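You operate a simulated robot arm through the tools that you are given. There is no shell and no other tool. Be economical: measure what you need, move in short steps, check, and stop when the job is done.

You are at the controls of a simulated two-armed robot. One attempt, no reset.

Task
Fetch the socket with the largest size on its label from the far edge of the trailer bed and set it on top of the yellow pad. Fetch the paste tub and set it on the top of the black cupboard. Put the short batten from the rear of the trailer bed on top of the brown wide carton there. Put the small carton that says "ties" from the rear of the trailer bed on the front of the trailer bed and the small carton labelled "fuses" on the top of the black cupboard. Put the parts box labelled "clips" from the top shelf of the white trolley on the beige plywood panel there and the parts box that says "bulbs" on the top of the narrow stand. Push the side board shut. Do these in any order. Set down upright: paste tub, small carton.

Only the result counts: the job must be done as asked and must still hold three seconds after the hand-in. Knocking over, shifting, dropping, spilling or breaking anything else fails it.

Robot
Two 7-joint arms with vacuum grippers on one trunk, on a base that drives. Base frame: it is fixed to the floor where the robot stands at the start and does not move with it; the origin is under the middle of the robot, x ahead of it, y to its left, z up; the surface under the hand at the start is at about z = 700. Units: mm, rad, N and s.
The left shoulder is at the start at [63, 177, 1253], the right one opposite. With the tool pointing down near the work surface each hand reaches from about 100 to 720 mm from the robot's upright axis, wherever it stands, measured 20 degrees to its own side. Places, roughly: front of the trailer bed [2100, 2200, 700]; parts box [-3500, 5750, 1250]; paste tub [1750, -500, 750]; plywood panel (20x24x2 cm) [-3500, 6100, 1100]; short batten (15x5x5 cm) [2000, -200, 700]; side board [300, -100, 500]; small carton [2250, 0, 750]; socket [500, -250, 750]; top of the black cupboard [-1400, -100, 900]; top of the narrow stand (26x15 cm) [-3140, 3780, 620]; wide carton [2000, 250, 750]; yellow pad (6x9x4 cm) [600, -200, 700]. Payload 3.5 kg a hand.
Tool frame (each hand has its own): the origin (TCP) lies in the middle of the cups' lips, and z points out of the cups. The gripper has 2 cups of 32 mm across, covering 32 by 80 mm (tool x, y); the bellows give 10 mm. With the vacuum on, a cup seals on a smooth face that it is pressed against (1 to 4 N); it does not hold porous or soft things. The pull reaches 76 N.
Orientation is that of the tool frame in the base frame, as a unit quaternion [x, y, z, w]. With the cups facing straight down, the tool's x points along the base's -x, its y along +y and its z along -z.

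Tools
- The arms move only by the tool jog_arm. It takes "left_moves", "right_moves" or both (then of equal length, played together; a hand with none holds still); each is a list of rows, each an object (a shift or turn left out is 0, a gripper value left out holds the last) with "xyz": the shift along the base's x, y, z in mm, a list of three; "delta_rot": the turn, a rotation vector about the base's x, y, z in rad, a list of three; "vacuum": the vacuum: 1 switches it on, -1 off. In form: [{"xyz": [tx, ty, tz], "delta_rot": [wx, wy, wz], "vacuum": vacuum}, ...]. A call has 1 to 10 rows; each row is the pose to reach, as a shift and turn from the pose commanded when the call began. A row lasts 0.2 s, in which the tool goes at most 50 mm and 0.15 rad; a call with a longer step from one row to the next is refused whole, and so is a gripper value outside its range. Where a pose cannot be reached the arm comes as near as it can. A force on the tool above 40 N (or 10 N above the force at the start of the call, whichever is more), or a blocked arm, ends the call early, and 0.2 s more pass. The pull builds up within a second once a cup has sealed. Time passes only in rows, and 0.2 s behind the last, so rows that repeat a pose give it time. It gives the time, the measured TCP pose, the force on the tool (base axes) and the pull of the vacuum at its end, in the units of the frame above (readings bear some noise), with the torque about the TCP (base axes, N m) and any sound that the robot's microphone picked up.
- Cameras (640 x 400 px; columns grow to the right, rows downward): "scene" is now at [96.7, -2.1, 1530.8]; the picture's right is [-0.08, -1.00, 0.00], its down [-0.93, 0.07, -0.37] and it looks along [0.37, -0.03, -0.93] (base axes); focal length 258 px, centre (320, 200). "left" rides on the left gripper at [74, -19, -110] in its tool frame; the picture's right is [0.25, 0.97, 0.00], its down [-0.77, 0.20, -0.60] and it looks along [-0.58, 0.15, 0.80] (tool axes); focal length 218 px, centre (320, 200). "right" rides on the right gripper at [74, 19, -110] in its tool frame; the picture's right is [-0.25, 0.97, 0.00], its down [-0.77, -0.20, -0.60] and it looks along [-0.59, -0.15, 0.80] (tool axes); focal length 218 px, centre (320, 200). There is no depth. A picture from a camera that has moved, and an enlarged one, comes with that camera's place and axes in the base frame and with its lens.
- camera(camera): a new picture of that camera. No time passes.
- slide_trunk(by): slides the trunk up (or, below 0, down) by that many mm; the arms and the scene camera ride with it, the base frame stays. It gives what a move gives, with no picture.
- base_move(legs): drives the robot by 1 to 6 legs, each [ahead, turn to the left] in mm and rad, along the robot's own axes; the way and the turn of a leg run together, so that a leg with both is an arc; at most 1500 mm and 3.142 rad a leg. The arms and the cameras ride along, it lands a little off, and it stops where it bumps. It gives what a move gives.
- pan_tilt(pan, tilt): turns the head with the scene camera to pan (to the left, within 1.501 rad either way) and tilt (down, from -0.506 to 1.204), counted from straight ahead of the robot. It gives what a move gives.
- zoom(camera, box): a new picture of the part [left, top, right, bottom] of that camera's present view, enlarged. No time passes.
- hand_in(): hands the job in; it is judged then, once.

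Go step by step. Nothing tells you exact positions but the pictures and the camera data: compare them with the known pose of the tool, close in by small moves and look again before you grip or let go. The budget is 217 turns and 228 pictures, counting those below and the enlarged ones. Unless the task says otherwise, let go and move clear before handing in.

The tools are called as a command line: name --argument value ..., lists and objects as JSON in quotes. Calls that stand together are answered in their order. jog_arm: Moves the arms, as the interface text tells. Its arguments: {"type":"object","properties":{"left_moves":{"type":"array","items":{"type":"object","properties":{"xyz":{"type":"array","items":{"type":"number"}},"delta_rot":{"type":"array","items":{"type":"number"}},"vacuum":{"type":"number"}}}},"right_moves":{"type":"array","items":{"type":"object","properties":{"xyz":{"type":"array","items":{"type":"number"}},"delta_rot":{"type":"array","items":{"type":"number"}},"vacuum":{"type":"number"}}}}},"required":[]} The other tools are called the same way: slide_trunk (by) slides the trunk up or down; base_move (legs) drives the base; pan_tilt (pan, tilt) turns the head that bears the scene camera; camera (camera) takes a picture; zoom (camera, box) takes an enlarged picture of a part of a camera's view; hand_in () hands the job in.

At the start:

```text
time_s: 0.0
left_tool_pos: [534.7, 41.9, 1003.0]
left_tcp_rot: [0.001, 1.0, -0.001, 0.003]
left_contact_force: [0.1, -0.9, -0.3]
left_ft_torque: [0.03, 0.02, 0.01]
left_pull: 0.1
right_tool_pos: [450.4, -410.9, 999.5]
right_tcp_rot: [0.0, 1.0, -0.001, -0.002]
right_contact_force: [0.0, -0.5, 0.1]
right_ft_torque: [0.03, 0.01, -0.02]
right_pull: 0.1
trunk travel left (down, up): [-750.0, 90.0]
robot x, y, heading: [-0.2, -2.0, 0.003]
head pan, tilt: [-0.075, 1.201]
```

scene: 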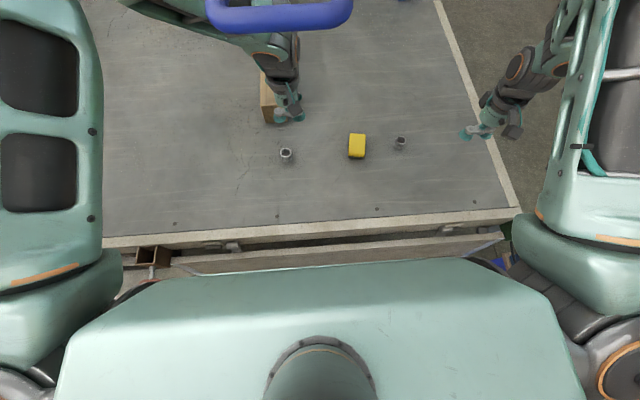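
right: 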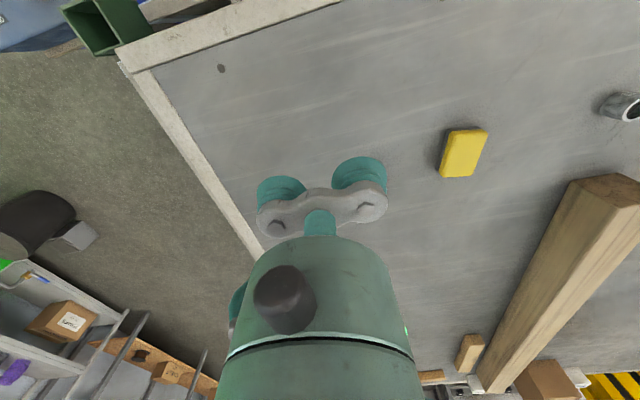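
left: 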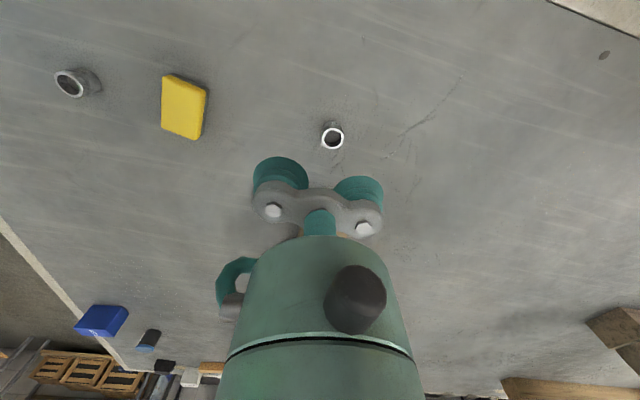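

I see the trailer bed ahead with sockets and the yellow pad near. I will look around with the head first.

pan_tilt --pan 0 --tilt 0.5

camera --camera "scene"

zoom --camera "left" --box '[30, 40, 350, 240]'

```text
time_s: 1.1
left_tool_pos: [534.1, 41.6, 1002.5]
left_tcp_rot: [0.0, 1.0, -0.001, 0.004]
left_contact_force: [-0.2, 0.5, -0.9]
left_ft_torque: [-0.02, 0.02, -0.03]
left_pull: 0.1
right_tool_pos: [449.9, -411.9, 999.6]
right_tcp_rot: [0.001, 1.0, -0.001, -0.003]
right_contact_force: [-0.1, -0.6, -0.5]
right_ft_torque: [0.0, 0.0, -0.01]
right_pull: 0.0
trunk travel left (down, up): [-750.0, 90.0]
robot x, y, heading: [0.1, -0.8, -0.004]
head pan, tilt: [0.0, 0.499]
```

```text
224 pictures are left
camera scene: at [130.9, 1.9, 1585.3], right [0.0, -1.0, 0.0], down [-0.47, 0.0, -0.88], along [0.88, 0.0, -0.47], focal length 258 px, centre (320, 200)
```

scene: 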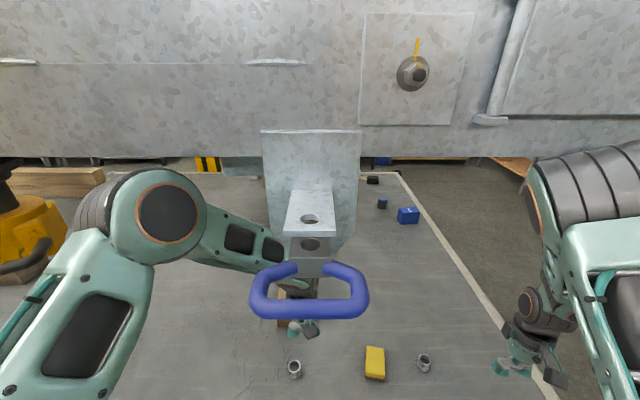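

```text
2.00 times, centred on (190, 140) of left
camera zoom: at [460.1, 23.2, 1113.6], right [-0.25, 0.97, 0.0], down [0.77, 0.2, 0.61], along [0.59, 0.15, -0.79], focal length 436 px, centre (580, 320)
```

zoom: 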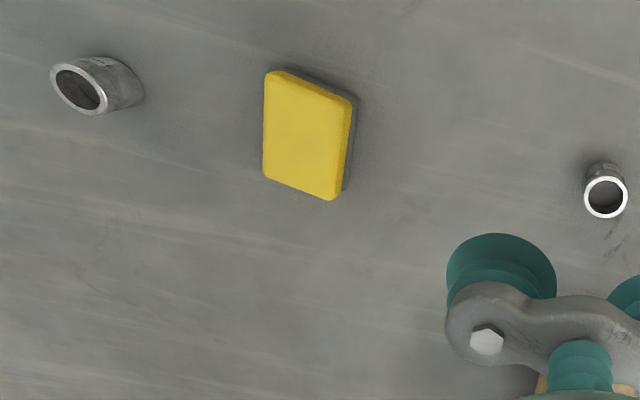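

The sockets lie near the pad. I look around more to learn the surroundings.

pan_tilt --pan 0.0 --tilt 0.0

camera --camera "scene"

pan_tilt --pan -0.9 --tilt 0.5

camera --camera "scene"

pan_tilt --pan 1.2 --tilt 0.4

camera --camera "scene"

zoom --camera "right" --box '[400, 60, 640, 210]'

```text
time_s: 2.0
left_tool_pos: [533.0, 42.5, 1003.9]
left_tcp_rot: [0.0, 1.0, 0.0, 0.003]
left_contact_force: [-0.2, -0.7, 0.5]
left_ft_torque: [-0.01, -0.01, 0.04]
left_pull: 0.0
right_tool_pos: [449.4, -411.0, 999.5]
right_tcp_rot: [0.0, 1.0, -0.001, -0.001]
right_contact_force: [-0.8, 0.5, 1.0]
right_ft_torque: [0.01, 0.01, 0.0]
right_pull: 0.0
trunk travel left (down, up): [-750.0, 90.0]
robot x, y, heading: [-0.3, -0.0, -0.002]
head pan, tilt: [0.0, 0.0]
```

```text
222 pictures are left
camera scene: at [129.8, 1.8, 1631.4], right [0.0, -1.0, 0.0], down [0.01, 0.0, -1.0], along [1.0, 0.0, 0.01], focal length 258 px, centre (320, 200)
```

scene: 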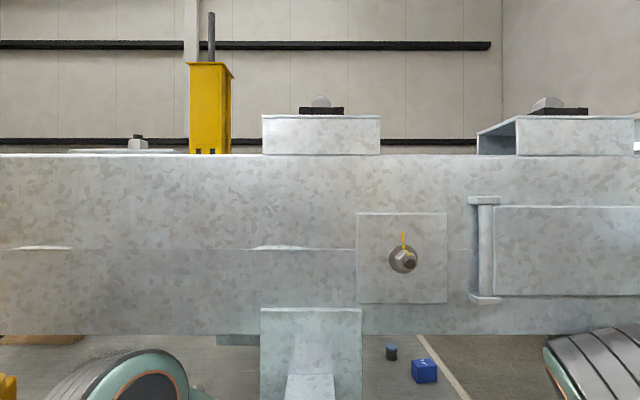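

```text
time_s: 3.2
left_tool_pos: [534.8, 42.8, 1003.0]
left_tcp_rot: [0.0, 1.0, 0.0, 0.004]
left_contact_force: [-0.2, -0.5, 0.1]
left_ft_torque: [0.02, -0.02, 0.0]
left_pull: 0.0
right_tool_pos: [449.9, -411.0, 999.1]
right_tcp_rot: [0.0, 1.0, 0.0, -0.001]
right_contact_force: [-0.2, 1.0, 0.3]
right_ft_torque: [-0.04, 0.01, -0.01]
right_pull: 0.0
trunk travel left (down, up): [-750.0, 90.0]
robot x, y, heading: [0.4, -2.3, -0.003]
head pan, tilt: [-0.901, 0.499]
```

```text
221 pictures are left
camera scene: at [96.7, -69.7, 1585.2], right [-0.78, -0.62, 0.0], down [-0.29, 0.37, -0.88], along [0.55, -0.69, -0.47], focal length 258 px, centre (320, 200)
```

scene: 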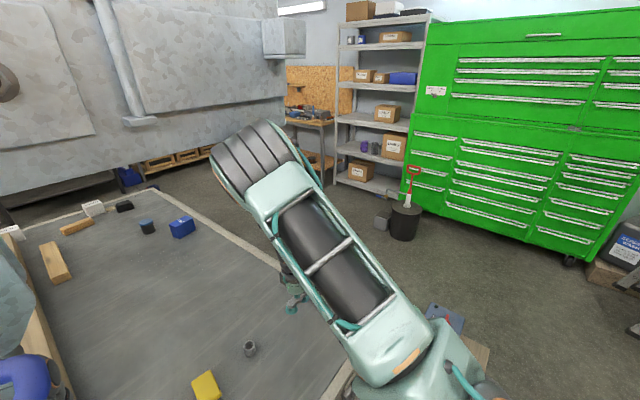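

```text
time_s: 5.2
left_tool_pos: [534.1, 41.3, 1003.1]
left_tcp_rot: [0.0, 1.0, 0.0, 0.003]
left_contact_force: [0.0, 0.3, -0.1]
left_ft_torque: [-0.02, -0.01, 0.01]
left_pull: 0.0
right_tool_pos: [449.0, -412.4, 999.7]
right_tcp_rot: [0.0, 1.0, -0.001, 0.0]
right_contact_force: [0.4, -0.1, -0.2]
right_ft_torque: [0.01, -0.02, 0.03]
right_pull: 0.1
trunk travel left (down, up): [-750.0, 90.0]
robot x, y, heading: [0.7, 3.3, 0.002]
head pan, tilt: [1.201, 0.4]
```

```text
220 pictures are left
camera scene: at [73.6, 88.1, 1594.2], right [0.93, -0.36, 0.01], down [-0.14, -0.36, -0.92], along [0.34, 0.86, -0.39], focal length 258 px, centre (320, 200)
```

scene: 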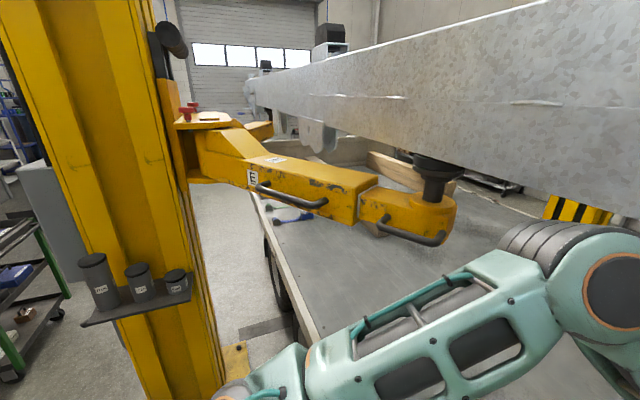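

```text
2.67 times, centred on (520, 135) of right
camera zoom: at [377.1, -391.6, 1110.5], right [0.25, 0.97, 0.0], down [0.77, -0.2, 0.6], along [0.58, -0.15, -0.8], focal length 582 px, centre (-213, 373)
```

zoom: 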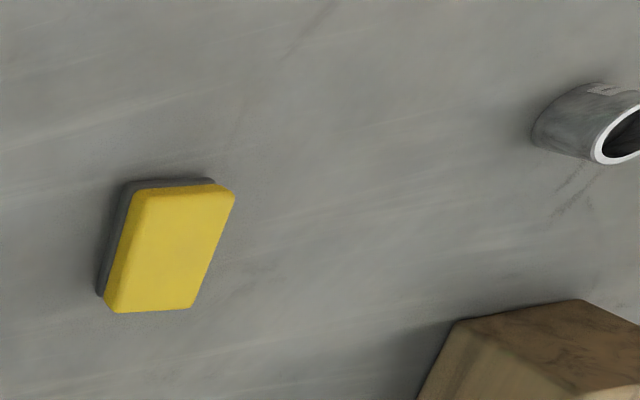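

Trailer under a lifted beam; sockets' labels seem to face the robot. I zoom in on them with the head.

pan_tilt --pan -0.2 --tilt 0.9

zoom --camera "scene" --box '[220, 180, 380, 280]'

camera --camera "scene"

```text
time_s: 6.7
left_tool_pos: [534.4, 41.8, 1003.3]
left_tcp_rot: [0.0, 1.0, 0.001, 0.003]
left_contact_force: [-0.5, -0.2, 0.1]
left_ft_torque: [0.01, -0.02, 0.03]
left_pull: 0.0
right_tool_pos: [449.7, -413.1, 1000.6]
right_tcp_rot: [0.0, 1.0, -0.001, 0.0]
right_contact_force: [0.2, 0.1, -0.7]
right_ft_torque: [0.0, 0.01, -0.06]
right_pull: 0.0
trunk travel left (down, up): [-750.0, 90.0]
robot x, y, heading: [0.3, 4.8, -0.006]
head pan, tilt: [-0.201, 0.901]
```

```text
4.00 times, centred on (300, 230) of scene
camera zoom: at [114.2, -13.4, 1551.6], right [-0.2, -0.98, 0.0], down [-0.76, 0.16, -0.63], along [0.61, -0.12, -0.78], focal length 1033 px, centre (400, 80)
```

zoom: 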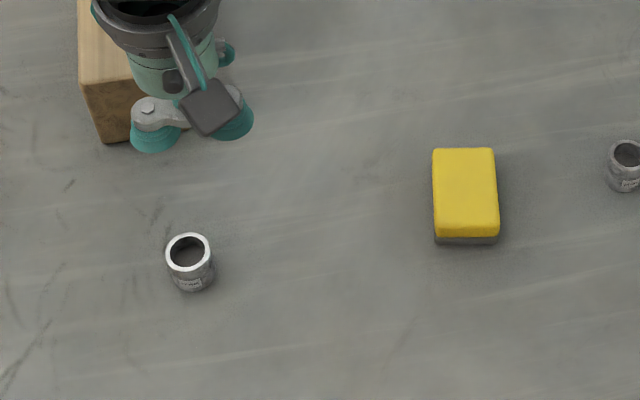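

```text
217 pictures are left
camera scene: at [114.2, -13.4, 1551.6], right [-0.2, -0.98, 0.0], down [-0.76, 0.16, -0.63], along [0.61, -0.12, -0.78], focal length 258 px, centre (320, 200)
```

scene: 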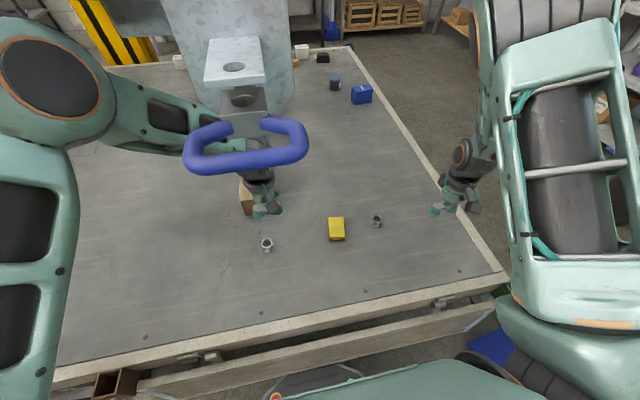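

zoom --camera "scene" --box '[251, 232, 283, 252]'

zoom --camera "scene" --box '[361, 211, 393, 231]'

zoom --camera "scene" --box '[160, 20, 400, 170]'

```text
16.00 times, centred on (267, 242) of scene
camera zoom: at [114.2, -13.4, 1551.6], right [-0.2, -0.98, 0.0], down [-0.76, 0.16, -0.63], along [0.61, -0.12, -0.78], focal length 4132 px, centre (1168, -472)
```

zoom: 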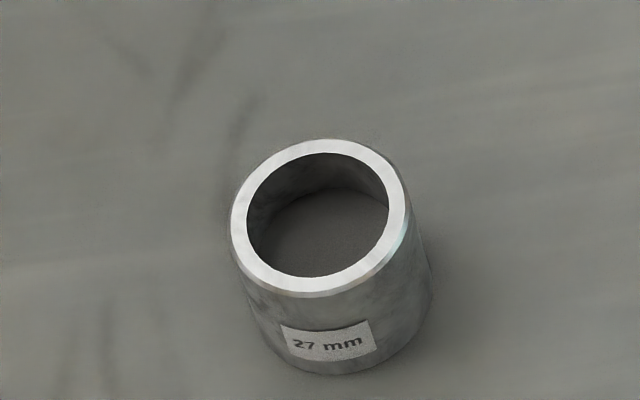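

```text
16.00 times, centred on (377, 221) of scene
camera zoom: at [114.2, -13.4, 1551.6], right [-0.2, -0.98, 0.0], down [-0.76, 0.16, -0.63], along [0.61, -0.12, -0.78], focal length 4132 px, centre (-592, -136)
```

zoom: 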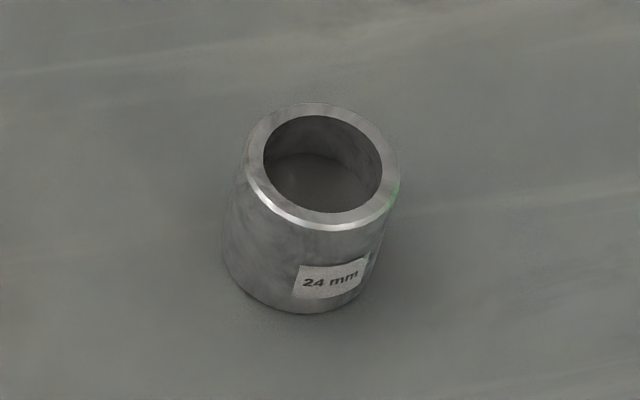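

```text
2.67 times, centred on (280, 95) of scene
camera zoom: at [114.2, -13.4, 1551.6], right [-0.2, -0.98, 0.0], down [-0.76, 0.16, -0.63], along [0.61, -0.12, -0.78], focal length 689 px, centre (427, 480)
```

zoom: 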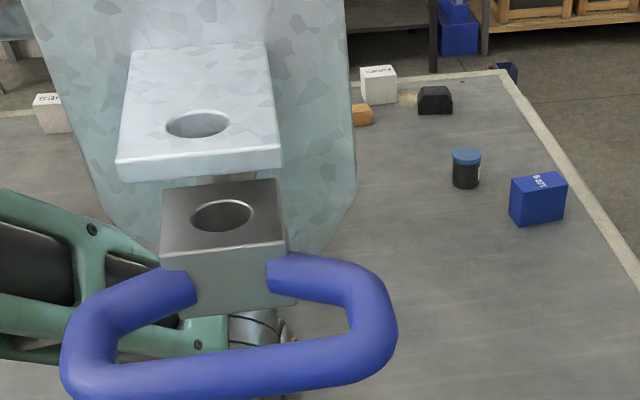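

Two sockets show: 27 mm (near [598,82]) and 24 mm; 27 is the largest so far. I bring the left hand above it, one cup aligned, and look.

jog_arm --left_moves '[{"xyz": [20, 5, -40]}, {"xyz": [40, 10, -80]}, {"xyz": [60, 15, -120]}, {"xyz": [64, 15, -160]}, {"xyz": [64, 15, -190]}, {"xyz": [64, 15, -190]}]'

camera --camera "left"

camera --camera "scene"

```text
time_s: 8.1
left_tool_pos: [598.3, 55.9, 816.0]
left_tcp_rot: [0.0, 1.0, 0.001, 0.003]
left_contact_force: [-0.1, -0.3, 0.0]
left_ft_torque: [0.01, -0.02, -0.02]
left_pull: 0.1
right_tool_pos: [450.6, -411.9, 1001.1]
right_tcp_rot: [0.0, 1.0, -0.001, -0.001]
right_contact_force: [-0.2, -0.3, -0.7]
right_ft_torque: [0.0, -0.03, -0.01]
right_pull: 0.1
trunk travel left (down, up): [-750.0, 90.0]
robot x, y, heading: [0.7, 6.9, -0.003]
head pan, tilt: [-0.201, 0.901]
```

```text
213 pictures are left
camera left: at [525.7, 36.9, 925.7], right [-0.25, 0.97, 0.0], down [0.77, 0.2, 0.61], along [0.59, 0.15, -0.79], focal length 218 px, centre (320, 200)
```

left: 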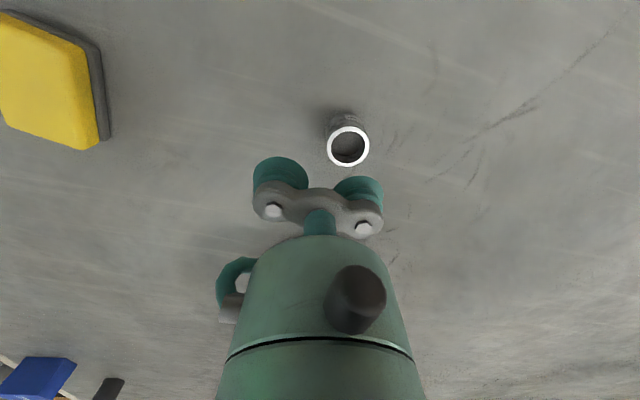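

```text
212 pictures are left
camera scene: at [114.2, -13.4, 1551.6], right [-0.2, -0.98, 0.0], down [-0.76, 0.16, -0.63], along [0.61, -0.12, -0.78], focal length 258 px, centre (320, 200)
```

scene: 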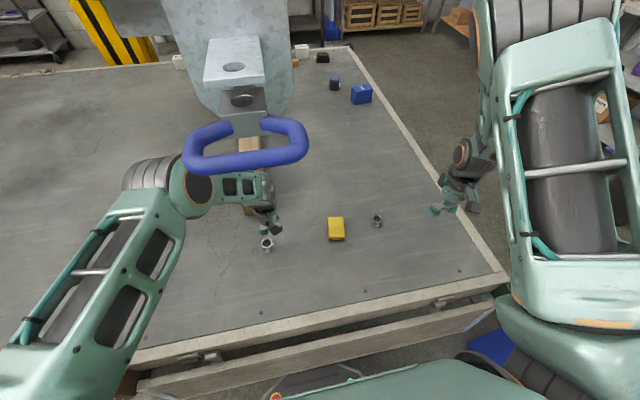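

The socket top is at about [599, 82, 740]. I try a gentle top grip with the +y cup.

jog_arm --left_moves '[{"xyz": [0.5, 1.5, -35]}, {"xyz": [0.5, 1.5, -64], "vacuum": 1}, {"xyz": [0.5, 1.5, -68]}, {"xyz": [0.5, 1.5, -72]}, {"xyz": [0.5, 1.5, -76]}, {"xyz": [0.5, 1.5, -76]}]'

camera --camera "left"

```text
time_s: 9.5
left_tool_pos: [601.6, 57.4, 739.0]
left_tcp_rot: [0.0, 1.0, 0.0, 0.003]
left_contact_force: [-0.1, 0.2, 0.8]
left_ft_torque: [0.88, 0.0, -0.04]
left_pull: 37.7
right_tool_pos: [449.3, -411.0, 1000.0]
right_tcp_rot: [0.0, 1.0, -0.001, -0.001]
right_contact_force: [0.2, -0.1, 0.4]
right_ft_torque: [-0.01, -0.01, -0.01]
right_pull: 0.0
trunk travel left (down, up): [-750.0, 90.0]
robot x, y, heading: [-2.2, 0.1, -0.002]
head pan, tilt: [-0.201, 0.901]
```

```text
211 pictures are left
camera left: at [526.8, 38.4, 849.0], right [-0.25, 0.97, 0.0], down [0.77, 0.2, 0.61], along [0.59, 0.15, -0.79], focal length 218 px, centre (320, 200)
```

left: 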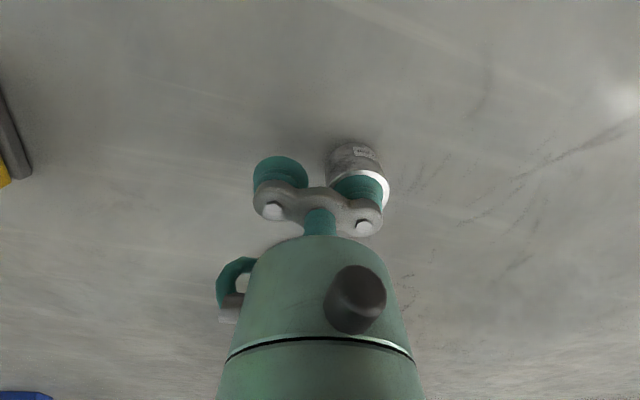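

Sealed (37.7 N). I lift it and carry it over the pad.

jog_arm --left_moves '[{"xyz": [0, 0, 20]}, {"xyz": [0, 0, 60]}, {"xyz": [0, 0, 100]}, {"xyz": [2, -50, 100]}, {"xyz": [4, -100, 100]}, {"xyz": [6, -150, 100]}, {"xyz": [8, -200, 100]}, {"xyz": [8, -240, 100]}, {"xyz": [8, -253, 100]}, {"xyz": [8, -253, 100]}]'

camera --camera "left"

zoom --camera "scene" --box '[256, 160, 416, 260]'

camera --camera "right"

```text
time_s: 11.7
left_tool_pos: [564.1, -94.4, 872.3]
left_tcp_rot: [-0.003, 1.0, 0.002, 0.003]
left_contact_force: [0.3, 0.1, -1.4]
left_ft_torque: [0.83, 0.03, 0.01]
left_pull: 38.0
left hand out of reach, approached as far as the arm can: row 6, 7, 8, 9, 10
right_tool_pos: [449.2, -412.7, 999.4]
right_tcp_rot: [0.0, 1.0, 0.0, -0.002]
right_contact_force: [0.1, -0.3, 0.2]
right_ft_torque: [0.01, -0.02, -0.03]
right_pull: 0.0
trunk travel left (down, up): [-750.0, 90.0]
robot x, y, heading: [0.1, 2.6, 0.002]
head pan, tilt: [-0.201, 0.901]
```

```text
210 pictures are left
camera left: at [489.9, -113.9, 983.2], right [-0.26, 0.97, 0.0], down [0.77, 0.21, 0.61], along [0.59, 0.16, -0.79], focal length 218 px, centre (320, 200)
```

left: 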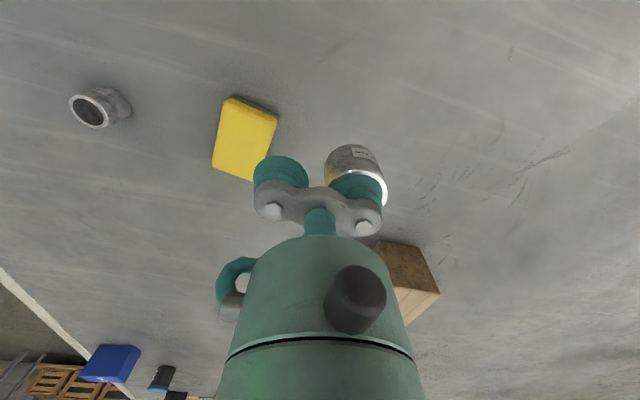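

```text
4.00 times, centred on (336, 210) of scene
camera zoom: at [114.9, -15.5, 1551.4], right [-0.2, -0.98, 0.0], down [-0.76, 0.16, -0.63], along [0.61, -0.12, -0.78], focal length 1033 px, centre (256, 160)
```

zoom: 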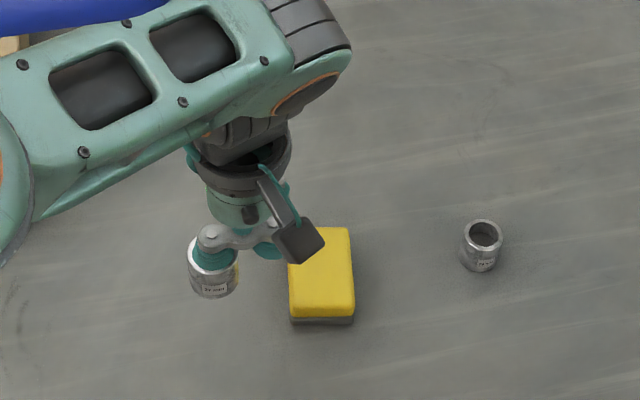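

```text
208 pictures are left
camera right: at [377.7, -393.3, 1109.5], right [0.25, 0.97, 0.0], down [0.77, -0.2, 0.6], along [0.58, -0.15, -0.8], focal length 218 px, centre (320, 200)
```

right: 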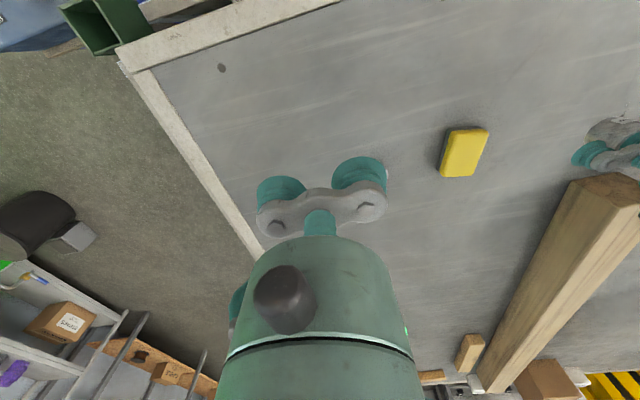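

The left hand cannot reach the pad. I set the socket down at about y=0 on clear bed, then take it with the right hand.

jog_arm --left_moves '[{"xyz": [0, 40, 0]}, {"xyz": [0, 80, 0]}, {"xyz": [0, 80, 0]}]'

```text
time_s: 12.5
left_tool_pos: [561.1, -14.3, 876.2]
left_tcp_rot: [-0.001, 1.0, 0.001, 0.002]
left_contact_force: [-0.1, -0.2, -1.9]
left_ft_torque: [0.86, -0.06, 0.02]
left_pull: 37.8
right_tool_pos: [449.7, -412.7, 999.6]
right_tcp_rot: [0.0, 1.0, 0.001, -0.002]
right_contact_force: [0.3, -0.8, 0.2]
right_ft_torque: [0.02, 0.0, 0.04]
right_pull: 0.1
trunk travel left (down, up): [-750.0, 90.0]
robot x, y, heading: [2.1, -0.9, -0.002]
head pan, tilt: [-0.201, 0.901]
```

jog_arm --left_moves '[{"xyz": [0, 0, -45]}, {"xyz": [0, 0, -90]}, {"xyz": [0, 0, -120]}, {"xyz": [0, 0, -130]}, {"xyz": [0, 0, -134]}, {"xyz": [0, 0, -137]}, {"xyz": [0, 0, -138]}, {"xyz": [0, 0, -138]}]'

```text
time_s: 14.3
left_tool_pos: [559.3, -16.1, 740.0]
left_tcp_rot: [0.0, 1.0, 0.0, 0.004]
left_contact_force: [-0.6, -0.6, -1.3]
left_ft_torque: [0.88, 0.0, -0.01]
left_pull: 37.3
right_tool_pos: [450.6, -412.3, 998.7]
right_tcp_rot: [0.0, 1.0, 0.0, -0.002]
right_contact_force: [-1.1, -0.4, 0.1]
right_ft_torque: [0.02, 0.03, -0.02]
right_pull: 0.1
trunk travel left (down, up): [-750.0, 90.0]
robot x, y, heading: [1.3, 4.0, -0.004]
head pan, tilt: [-0.201, 0.901]
```

jog_arm --left_moves '[{"xyz": [0, 0, -2]}, {"xyz": [0, 0, -4]}, {"xyz": [0, 0, -4]}]'

```text
time_s: 15.1
left_tool_pos: [560.3, -15.3, 737.8]
left_tcp_rot: [0.0, 1.0, 0.0, 0.004]
left_contact_force: [-6.8, -3.0, 24.4]
left_ft_torque: [1.24, 0.2, 0.22]
left_pull: 38.3
right_tool_pos: [449.5, -413.1, 998.4]
right_tcp_rot: [0.001, 1.0, 0.0, -0.002]
right_contact_force: [0.1, -0.2, 0.7]
right_ft_torque: [0.02, 0.01, 0.0]
right_pull: 0.0
trunk travel left (down, up): [-750.0, 90.0]
robot x, y, heading: [1.0, 1.6, 0.002]
head pan, tilt: [-0.201, 0.901]
```

jog_arm --left_moves '[{"xyz": [0, 0, 2.5]}, {"xyz": [0, 0, 2.5], "vacuum": -1}, {"xyz": [0, 0, 2.5]}, {"xyz": [0, 0, 2.5]}, {"xyz": [0, 0, 10]}, {"xyz": [0, 0, 40]}, {"xyz": [0, 40, 80]}, {"xyz": [0, 90, 80]}, {"xyz": [0, 140, 80]}, {"xyz": [0, 180, 80]}]'

jog_arm --right_moves '[{"xyz": [20, 40, 0]}, {"xyz": [40, 80, 0]}, {"xyz": [60, 120, -20]}, {"xyz": [70, 160, -50]}, {"xyz": [80, 200, -80]}, {"xyz": [90, 240, -110]}, {"xyz": [100, 280, -130]}, {"xyz": [111, 315, -150]}, {"xyz": [111, 340, -170]}, {"xyz": [111, 345, -180]}]'

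camera --camera "right"

camera --camera "scene"

```text
refused: row 7 steps farther than a row can; nothing moved
```

```text
refused: row 4 steps farther than a row can; nothing moved
```

```text
207 pictures are left
camera right: at [377.4, -393.6, 1109.4], right [0.25, 0.97, 0.0], down [0.77, -0.2, 0.6], along [0.58, -0.15, -0.8], focal length 218 px, centre (320, 200)
```

right: 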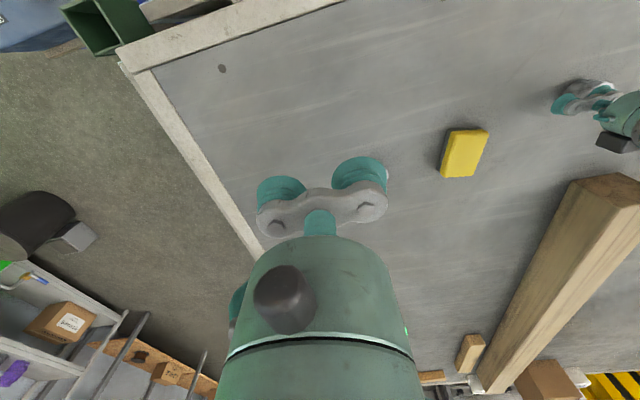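

```text
206 pictures are left
camera scene: at [114.8, -15.7, 1551.6], right [-0.2, -0.98, 0.0], down [-0.76, 0.16, -0.63], along [0.61, -0.12, -0.78], focal length 258 px, centre (320, 200)
```

scene: 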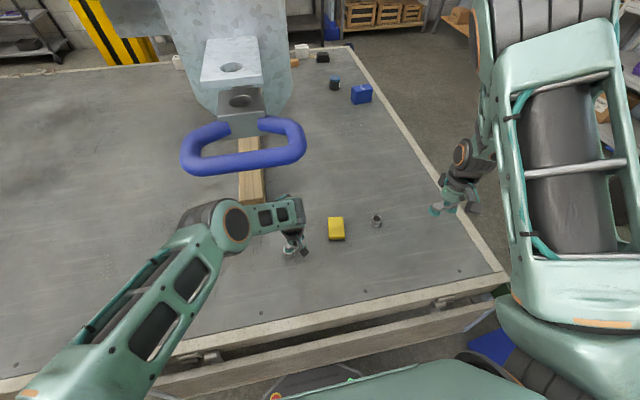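

Steps too long; I redo them smaller: first release and clear the left hand.

jog_arm --left_moves '[{"xyz": [0, 0, 2.5]}, {"xyz": [0, 0, 2.5], "vacuum": -1}, {"xyz": [0, 0, 2.5]}, {"xyz": [0, 0, 2.5]}, {"xyz": [0, 0, 10]}, {"xyz": [0, 0, 50]}, {"xyz": [0, 0, 90]}, {"xyz": [0, 45, 100]}, {"xyz": [0, 90, 110]}, {"xyz": [0, 135, 120]}]'

jog_arm --left_moves '[{"xyz": [0, 45, 5]}, {"xyz": [0, 90, 10]}, {"xyz": [0, 110, 10]}]'

jog_arm --right_moves '[{"xyz": [15, 40, 0]}, {"xyz": [30, 80, 0]}, {"xyz": [45, 120, -10]}, {"xyz": [55, 160, -25]}, {"xyz": [65, 200, -45]}, {"xyz": [75, 240, -65]}, {"xyz": [85, 280, -85]}, {"xyz": [95, 320, -105]}, {"xyz": [105, 350, -130]}, {"xyz": [111, 375, -160]}]'

camera --camera "right"

camera --camera "scene"

```text
time_s: 17.3
left_tool_pos: [560.8, 118.7, 859.0]
left_tcp_rot: [0.001, 1.0, 0.0, 0.003]
left_contact_force: [-1.1, -0.3, -0.3]
left_ft_torque: [-0.03, 0.0, 0.0]
left_pull: 0.0
right_tool_pos: [449.9, -414.2, 998.9]
right_tcp_rot: [0.0, 1.0, 0.001, -0.002]
right_contact_force: [0.2, 0.2, -0.3]
right_ft_torque: [0.01, -0.02, 0.02]
right_pull: 0.0
trunk travel left (down, up): [-750.0, 90.0]
robot x, y, heading: [-2.0, 4.9, 0.0]
head pan, tilt: [-0.201, 0.901]
```

```text
time_s: 18.1
left_tool_pos: [559.0, 227.2, 865.5]
left_tcp_rot: [0.0, 1.0, 0.001, 0.003]
left_contact_force: [-0.2, 0.3, -0.1]
left_ft_torque: [0.0, -0.02, 0.0]
left_pull: 0.1
right_tool_pos: [451.6, -412.6, 997.9]
right_tcp_rot: [0.0, 1.0, 0.0, -0.001]
right_contact_force: [0.6, -0.6, 0.0]
right_ft_torque: [0.01, -0.01, -0.03]
right_pull: 0.0
trunk travel left (down, up): [-750.0, 90.0]
robot x, y, heading: [-1.5, 0.2, -0.001]
head pan, tilt: [-0.201, 0.901]
```

```text
time_s: 20.3
left_tool_pos: [564.2, 227.9, 861.4]
left_tcp_rot: [0.0, 1.0, 0.0, -0.001]
left_contact_force: [0.3, -0.5, 1.0]
left_ft_torque: [0.0, 0.02, 0.0]
left_pull: 0.0
right_tool_pos: [566.2, -37.7, 833.3]
right_tcp_rot: [0.001, 1.0, 0.0, -0.005]
right_contact_force: [0.0, 0.5, -0.1]
right_ft_torque: [0.01, 0.0, -0.02]
right_pull: 0.1
trunk travel left (down, up): [-750.0, 90.0]
robot x, y, heading: [-2.3, 3.7, 0.0]
head pan, tilt: [-0.201, 0.901]
```

```text
205 pictures are left
camera right: at [494.5, -18.0, 945.2], right [0.25, 0.97, 0.0], down [0.78, -0.2, 0.6], along [0.58, -0.15, -0.8], focal length 218 px, centre (320, 200)
```

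right: 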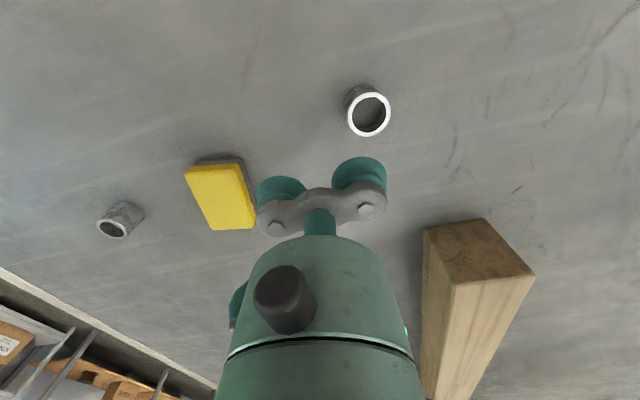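

```text
204 pictures are left
camera scene: at [125.4, -13.9, 1550.7], right [-0.2, -0.98, 0.0], down [-0.77, 0.16, -0.62], along [0.61, -0.12, -0.78], focal length 258 px, centre (320, 200)
```

scene: 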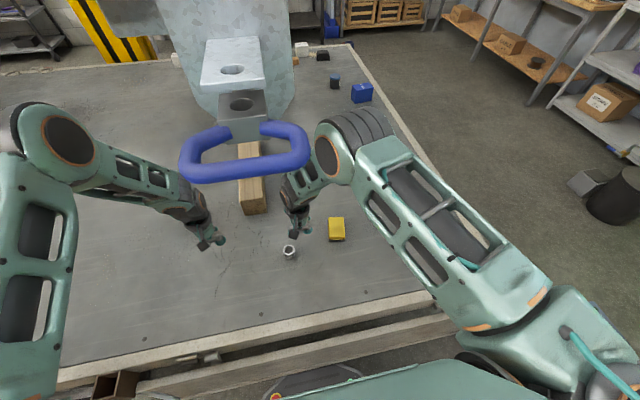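

Socket is at [561, 12]. The right hand aligns its +y cup and grips.

jog_arm --right_moves '[{"xyz": [-5, 25.5, -30]}, {"xyz": [-5, 25.5, -70]}, {"xyz": [-5, 25.5, -84], "vacuum": 1}, {"xyz": [-5, 25.5, -88]}, {"xyz": [-5, 25.5, -92]}, {"xyz": [-5, 25.5, -95]}, {"xyz": [-5, 25.5, -95]}]'

camera --camera "right"

```text
time_s: 21.9
left_tool_pos: [564.4, 227.3, 861.5]
left_tcp_rot: [0.0, 1.0, 0.0, 0.0]
left_contact_force: [-0.7, 0.2, 0.1]
left_ft_torque: [-0.02, -0.03, 0.03]
left_pull: 0.0
right_tool_pos: [562.3, -13.3, 739.2]
right_tcp_rot: [0.001, 1.0, 0.0, -0.003]
right_contact_force: [0.2, 0.2, -0.3]
right_ft_torque: [0.86, 0.0, 0.03]
right_pull: 37.3
trunk travel left (down, up): [-750.0, 90.0]
robot x, y, heading: [-1.7, 3.3, 0.002]
head pan, tilt: [-0.201, 0.901]
```

```text
203 pictures are left
camera right: at [490.2, 6.7, 851.4], right [0.25, 0.97, 0.0], down [0.78, -0.2, 0.6], along [0.58, -0.15, -0.8], focal length 218 px, centre (320, 200)
```

right: 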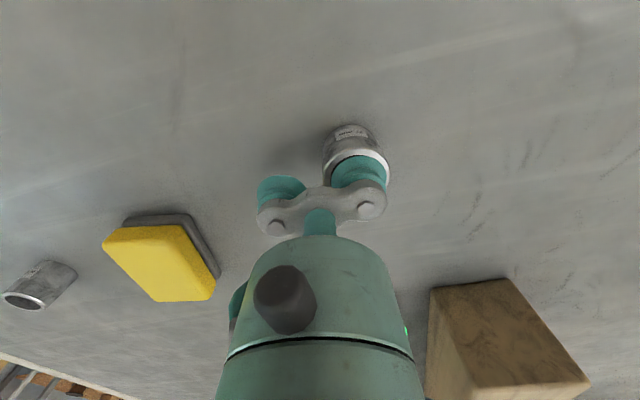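

jog_arm --right_moves '[{"xyz": [0, 0, 20]}, {"xyz": [0, 0, 60]}, {"xyz": [0, 0, 100]}, {"xyz": [12, -45, 100]}, {"xyz": [24, -90, 100]}, {"xyz": [36, -135, 100]}, {"xyz": [47, -180, 100]}, {"xyz": [47, -183, 100]}, {"xyz": [47, -183, 100]}]'

camera --camera "right"

zoom --camera "scene" --box '[256, 160, 416, 260]'

camera --camera "left"

```text
time_s: 23.9
left_tool_pos: [563.2, 227.9, 862.1]
left_tcp_rot: [0.0, 1.0, 0.0, 0.0]
left_contact_force: [0.2, -0.3, 0.4]
left_ft_torque: [0.02, 0.01, -0.02]
left_pull: 0.1
right_tool_pos: [609.6, -196.5, 839.8]
right_tcp_rot: [0.0, 1.0, 0.0, -0.005]
right_contact_force: [-0.8, 0.5, -2.1]
right_ft_torque: [0.9, -0.03, 0.0]
right_pull: 37.8
trunk travel left (down, up): [-750.0, 90.0]
robot x, y, heading: [-0.6, 2.6, 0.0]
head pan, tilt: [-0.201, 0.901]
```

```text
202 pictures are left
camera right: at [537.5, -175.2, 950.8], right [0.25, 0.97, 0.0], down [0.78, -0.2, 0.6], along [0.58, -0.15, -0.8], focal length 218 px, centre (320, 200)
```

right: 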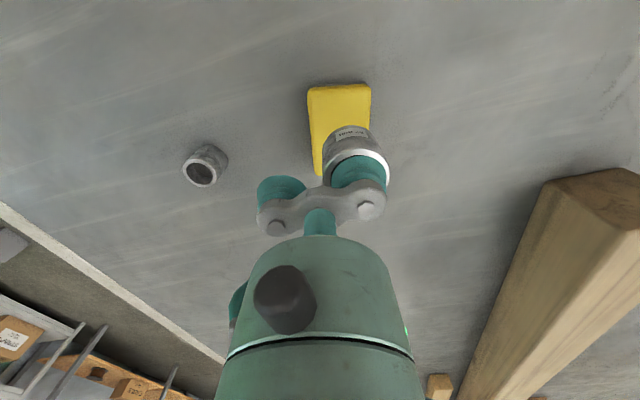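

```text
4.00 times, centred on (336, 210) of scene
camera zoom: at [124.2, -14.4, 1550.7], right [-0.2, -0.98, 0.0], down [-0.77, 0.16, -0.62], along [0.61, -0.12, -0.78], focal length 1033 px, centre (256, 160)
```

zoom: 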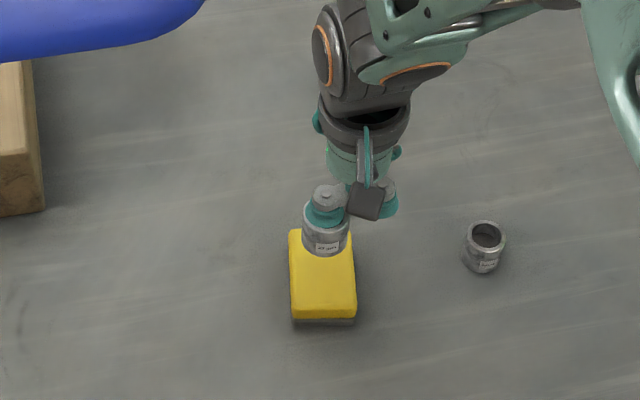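

```text
200 pictures are left
camera left: at [490.6, 208.1, 972.7], right [-0.25, 0.97, 0.0], down [0.77, 0.2, 0.6], along [0.58, 0.15, -0.8], focal length 218 px, centre (320, 200)
```

left: 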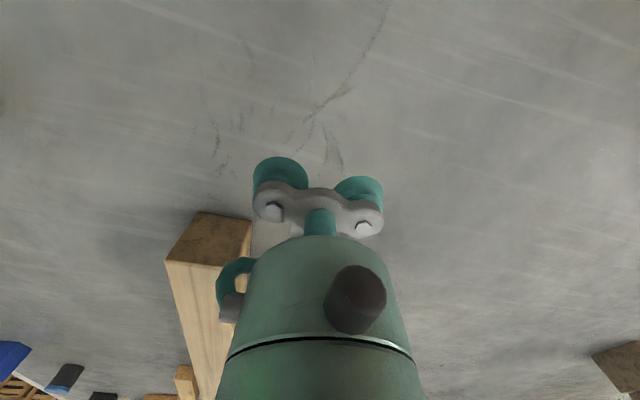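

jog_arm --right_moves '[{"xyz": [3, 2, -40]}, {"xyz": [3, 2, -54]}, {"xyz": [3, 2, -57]}, {"xyz": [3, 2, -59]}, {"xyz": [3, 2, -60]}, {"xyz": [3, 2, -60]}]'

camera --camera "right"

```text
time_s: 25.3
left_tool_pos: [562.9, 227.5, 862.7]
left_tcp_rot: [0.0, 1.0, 0.0, 0.0]
left_contact_force: [0.2, -0.4, -0.1]
left_ft_torque: [0.0, 0.02, 0.02]
left_pull: 0.0
right_tool_pos: [612.6, -191.7, 780.6]
right_tcp_rot: [0.0, 1.0, 0.0, -0.005]
right_contact_force: [-0.1, -0.4, -1.1]
right_ft_torque: [0.91, 0.0, 0.02]
right_pull: 38.3
trunk travel left (down, up): [-750.0, 90.0]
robot x, y, heading: [-2.6, 2.6, 0.0]
head pan, tilt: [-0.201, 0.901]
```

```text
199 pictures are left
camera right: at [540.2, -172.4, 893.1], right [0.25, 0.97, 0.0], down [0.78, -0.2, 0.6], along [0.58, -0.15, -0.8], focal length 218 px, centre (320, 200)
```

right: 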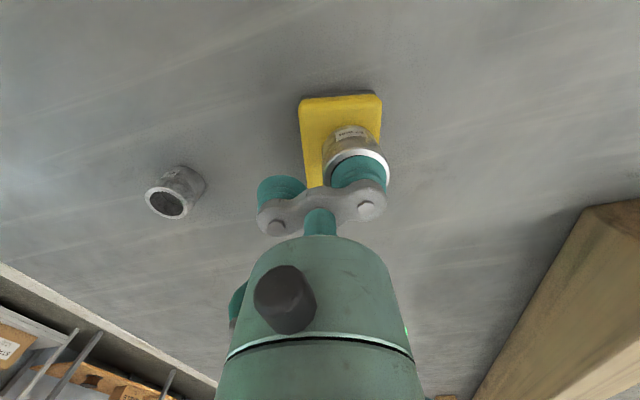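

jog_arm --right_moves '[{"xyz": [3, 0, -1]}, {"xyz": [3, 0, -2.5]}, {"xyz": [3, 0, -4]}, {"xyz": [3, 0, -4]}]'

```text
time_s: 26.3
left_tool_pos: [564.0, 228.5, 862.1]
left_tcp_rot: [0.001, 1.0, 0.0, 0.0]
left_contact_force: [-0.7, -0.1, 0.0]
left_ft_torque: [0.0, 0.03, -0.01]
left_pull: 0.0
right_tool_pos: [613.7, -193.6, 777.6]
right_tcp_rot: [0.001, 1.0, 0.0, -0.005]
right_contact_force: [0.1, 0.0, -1.0]
right_ft_torque: [0.89, 0.0, -0.02]
right_pull: 38.4
trunk travel left (down, up): [-750.0, 90.0]
robot x, y, heading: [1.8, 0.2, -0.002]
head pan, tilt: [-0.201, 0.901]
```

jog_arm --right_moves '[{"xyz": [0, 0, -1.5]}, {"xyz": [0, 0, -3]}, {"xyz": [0, 0, -3]}]'

```text
time_s: 27.1
left_tool_pos: [563.6, 227.6, 861.7]
left_tcp_rot: [0.0, 1.0, 0.0, 0.0]
left_contact_force: [-0.9, -0.3, -0.8]
left_ft_torque: [-0.01, -0.04, -0.02]
left_pull: 0.1
right_tool_pos: [613.9, -193.7, 773.9]
right_tcp_rot: [-0.001, 1.0, 0.0, -0.005]
right_contact_force: [-0.1, 0.2, 1.5]
right_ft_torque: [0.98, -0.1, -0.01]
right_pull: 37.6
trunk travel left (down, up): [-750.0, 90.0]
robot x, y, heading: [2.8, -1.4, 0.001]
head pan, tilt: [-0.201, 0.901]
```

jog_arm --right_moves '[{"xyz": [0, 0, -0.5]}, {"xyz": [0, 0, -0.5], "vacuum": -1}, {"xyz": [0, 0, -0.5]}, {"xyz": [0, 0, -0.5]}, {"xyz": [0, 0, 6]}, {"xyz": [0, 0, 20]}, {"xyz": [0, 0, 60]}, {"xyz": [0, -40, 90]}, {"xyz": [-20, -80, 110]}, {"xyz": [-50, -110, 130]}]'

camera --camera "right"

zoom --camera "scene" --box '[256, 160, 416, 260]'

```text
time_s: 29.3
left_tool_pos: [562.3, 227.5, 862.9]
left_tcp_rot: [-0.001, 1.0, 0.0, 0.001]
left_contact_force: [0.3, 0.4, -0.1]
left_ft_torque: [0.0, -0.04, 0.01]
left_pull: 0.1
right_tool_pos: [562.9, -303.7, 902.9]
right_tcp_rot: [0.0, 1.0, 0.0, -0.003]
right_contact_force: [-0.4, 0.1, 0.4]
right_ft_torque: [0.01, 0.0, 0.06]
right_pull: 0.1
trunk travel left (down, up): [-750.0, 90.0]
robot x, y, heading: [-3.1, 3.3, -0.001]
head pan, tilt: [-0.201, 0.901]
```

```text
198 pictures are left
camera right: at [490.5, -283.4, 1014.6], right [0.25, 0.97, 0.0], down [0.78, -0.2, 0.6], along [0.58, -0.15, -0.8], focal length 218 px, centre (320, 200)
```

right: 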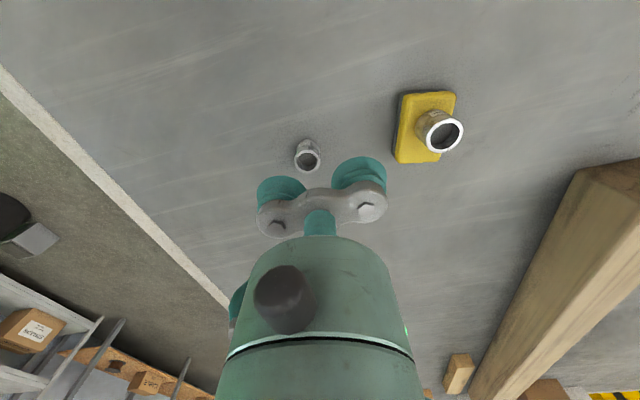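

```text
4.00 times, centred on (336, 210) of scene
camera zoom: at [122.0, -15.1, 1550.9], right [-0.2, -0.98, 0.0], down [-0.77, 0.16, -0.62], along [0.61, -0.12, -0.78], focal length 1033 px, centre (256, 160)
```

zoom: 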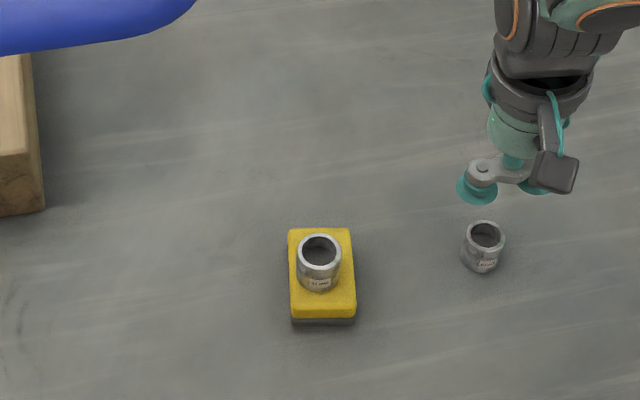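

Socket stands on the pad. Now I inspect the side board below the near edge.

pan_tilt --pan 0 --tilt 1.2

camera --camera "scene"

zoom --camera "scene" --box '[100, 180, 560, 300]'

```text
time_s: 30.1
left_tool_pos: [564.8, 226.7, 862.7]
left_tcp_rot: [0.0, 1.0, 0.0, 0.0]
left_contact_force: [-0.1, 0.2, 0.1]
left_ft_torque: [-0.04, 0.0, -0.04]
left_pull: 0.1
right_tool_pos: [564.6, -302.9, 902.5]
right_tcp_rot: [0.001, 1.0, 0.0, -0.005]
right_contact_force: [-0.1, 0.8, 0.6]
right_ft_torque: [-0.01, 0.01, 0.02]
right_pull: 0.0
trunk travel left (down, up): [-750.0, 90.0]
robot x, y, heading: [1.6, 2.3, -0.005]
head pan, tilt: [0.0, 1.201]
```

```text
196 pictures are left
camera scene: at [106.7, 0.5, 1530.9], right [0.0, -1.0, 0.0], down [-0.93, 0.0, -0.36], along [0.36, 0.0, -0.93], focal length 258 px, centre (320, 200)
```

scene: 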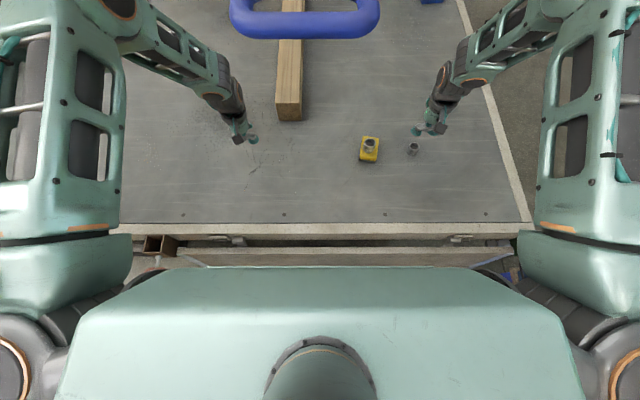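

```text
1.39 times, centred on (330, 240) of scene
camera zoom: at [106.7, 0.5, 1530.9], right [0.0, -1.0, 0.0], down [-0.93, 0.0, -0.36], along [0.36, 0.0, -0.93], focal length 359 px, centre (306, 144)
```

zoom: 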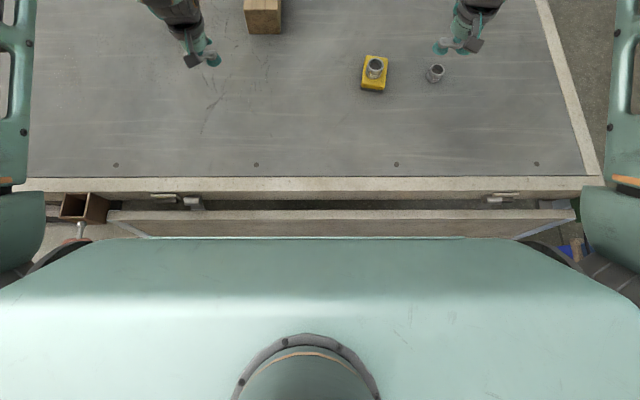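

The board leans out slightly in front of the robot. I back up to see it and have room to push it.

base_move --legs '[[-450, 0]]'

pan_tilt --pan 0 --tilt 0.9

camera --camera "scene"

camera --camera "right"

```text
time_s: 32.8
left_tool_pos: [118.8, 226.0, 863.3]
left_tcp_rot: [0.002, 1.0, 0.0, 0.0]
left_contact_force: [0.5, 0.2, 0.2]
left_ft_torque: [0.01, 0.02, 0.01]
left_pull: 0.1
right_tool_pos: [117.6, -303.1, 902.3]
right_tcp_rot: [0.0, 1.0, 0.0, -0.005]
right_contact_force: [0.2, 0.1, -0.6]
right_ft_torque: [0.0, 0.01, 0.01]
right_pull: 0.0
trunk travel left (down, up): [-750.0, 90.0]
robot x, y, heading: [-445.8, 1.6, 0.005]
head pan, tilt: [0.0, 1.201]
```

```text
time_s: 33.6
left_tool_pos: [118.5, 226.2, 863.2]
left_tcp_rot: [0.003, 1.0, 0.0, 0.001]
left_contact_force: [0.1, 0.4, 0.6]
left_ft_torque: [0.0, -0.03, -0.01]
left_pull: 0.0
right_tool_pos: [116.3, -303.7, 901.8]
right_tcp_rot: [0.001, 1.0, 0.0, -0.004]
right_contact_force: [0.1, 0.1, -0.3]
right_ft_torque: [-0.01, 0.0, -0.01]
right_pull: 0.1
trunk travel left (down, up): [-750.0, 90.0]
robot x, y, heading: [-448.2, -0.9, 0.0]
head pan, tilt: [0.0, 0.901]
```

```text
194 pictures are left
camera scene: at [-320.7, -1.1, 1550.7], right [0.0, -1.0, 0.0], down [-0.78, 0.0, -0.62], along [0.62, 0.0, -0.78], focal length 258 px, centre (320, 200)
```

scene: 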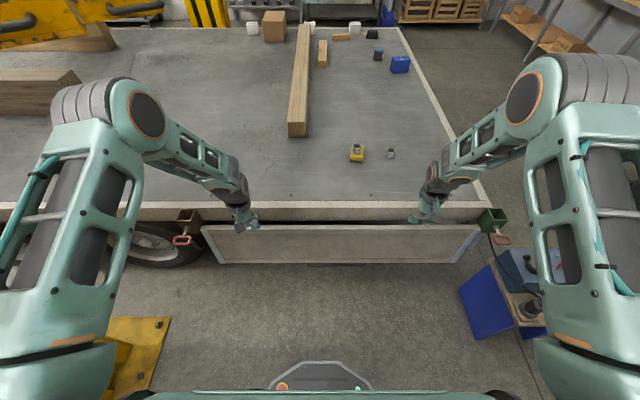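

```text
193 pictures are left
camera right: at [45.2, -283.8, 1014.1], right [0.26, 0.97, 0.0], down [0.78, -0.2, 0.6], along [0.58, -0.15, -0.8], focal length 218 px, centre (320, 200)
```

right: 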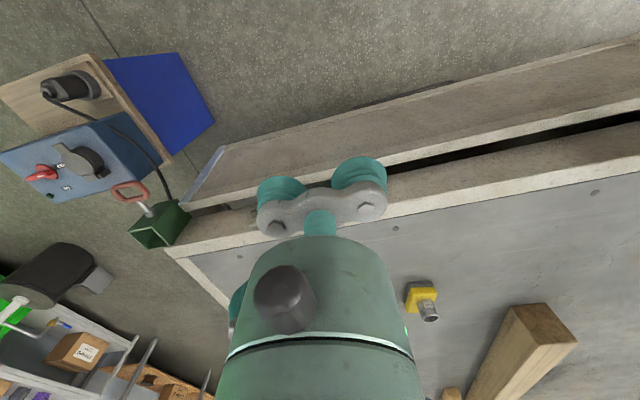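

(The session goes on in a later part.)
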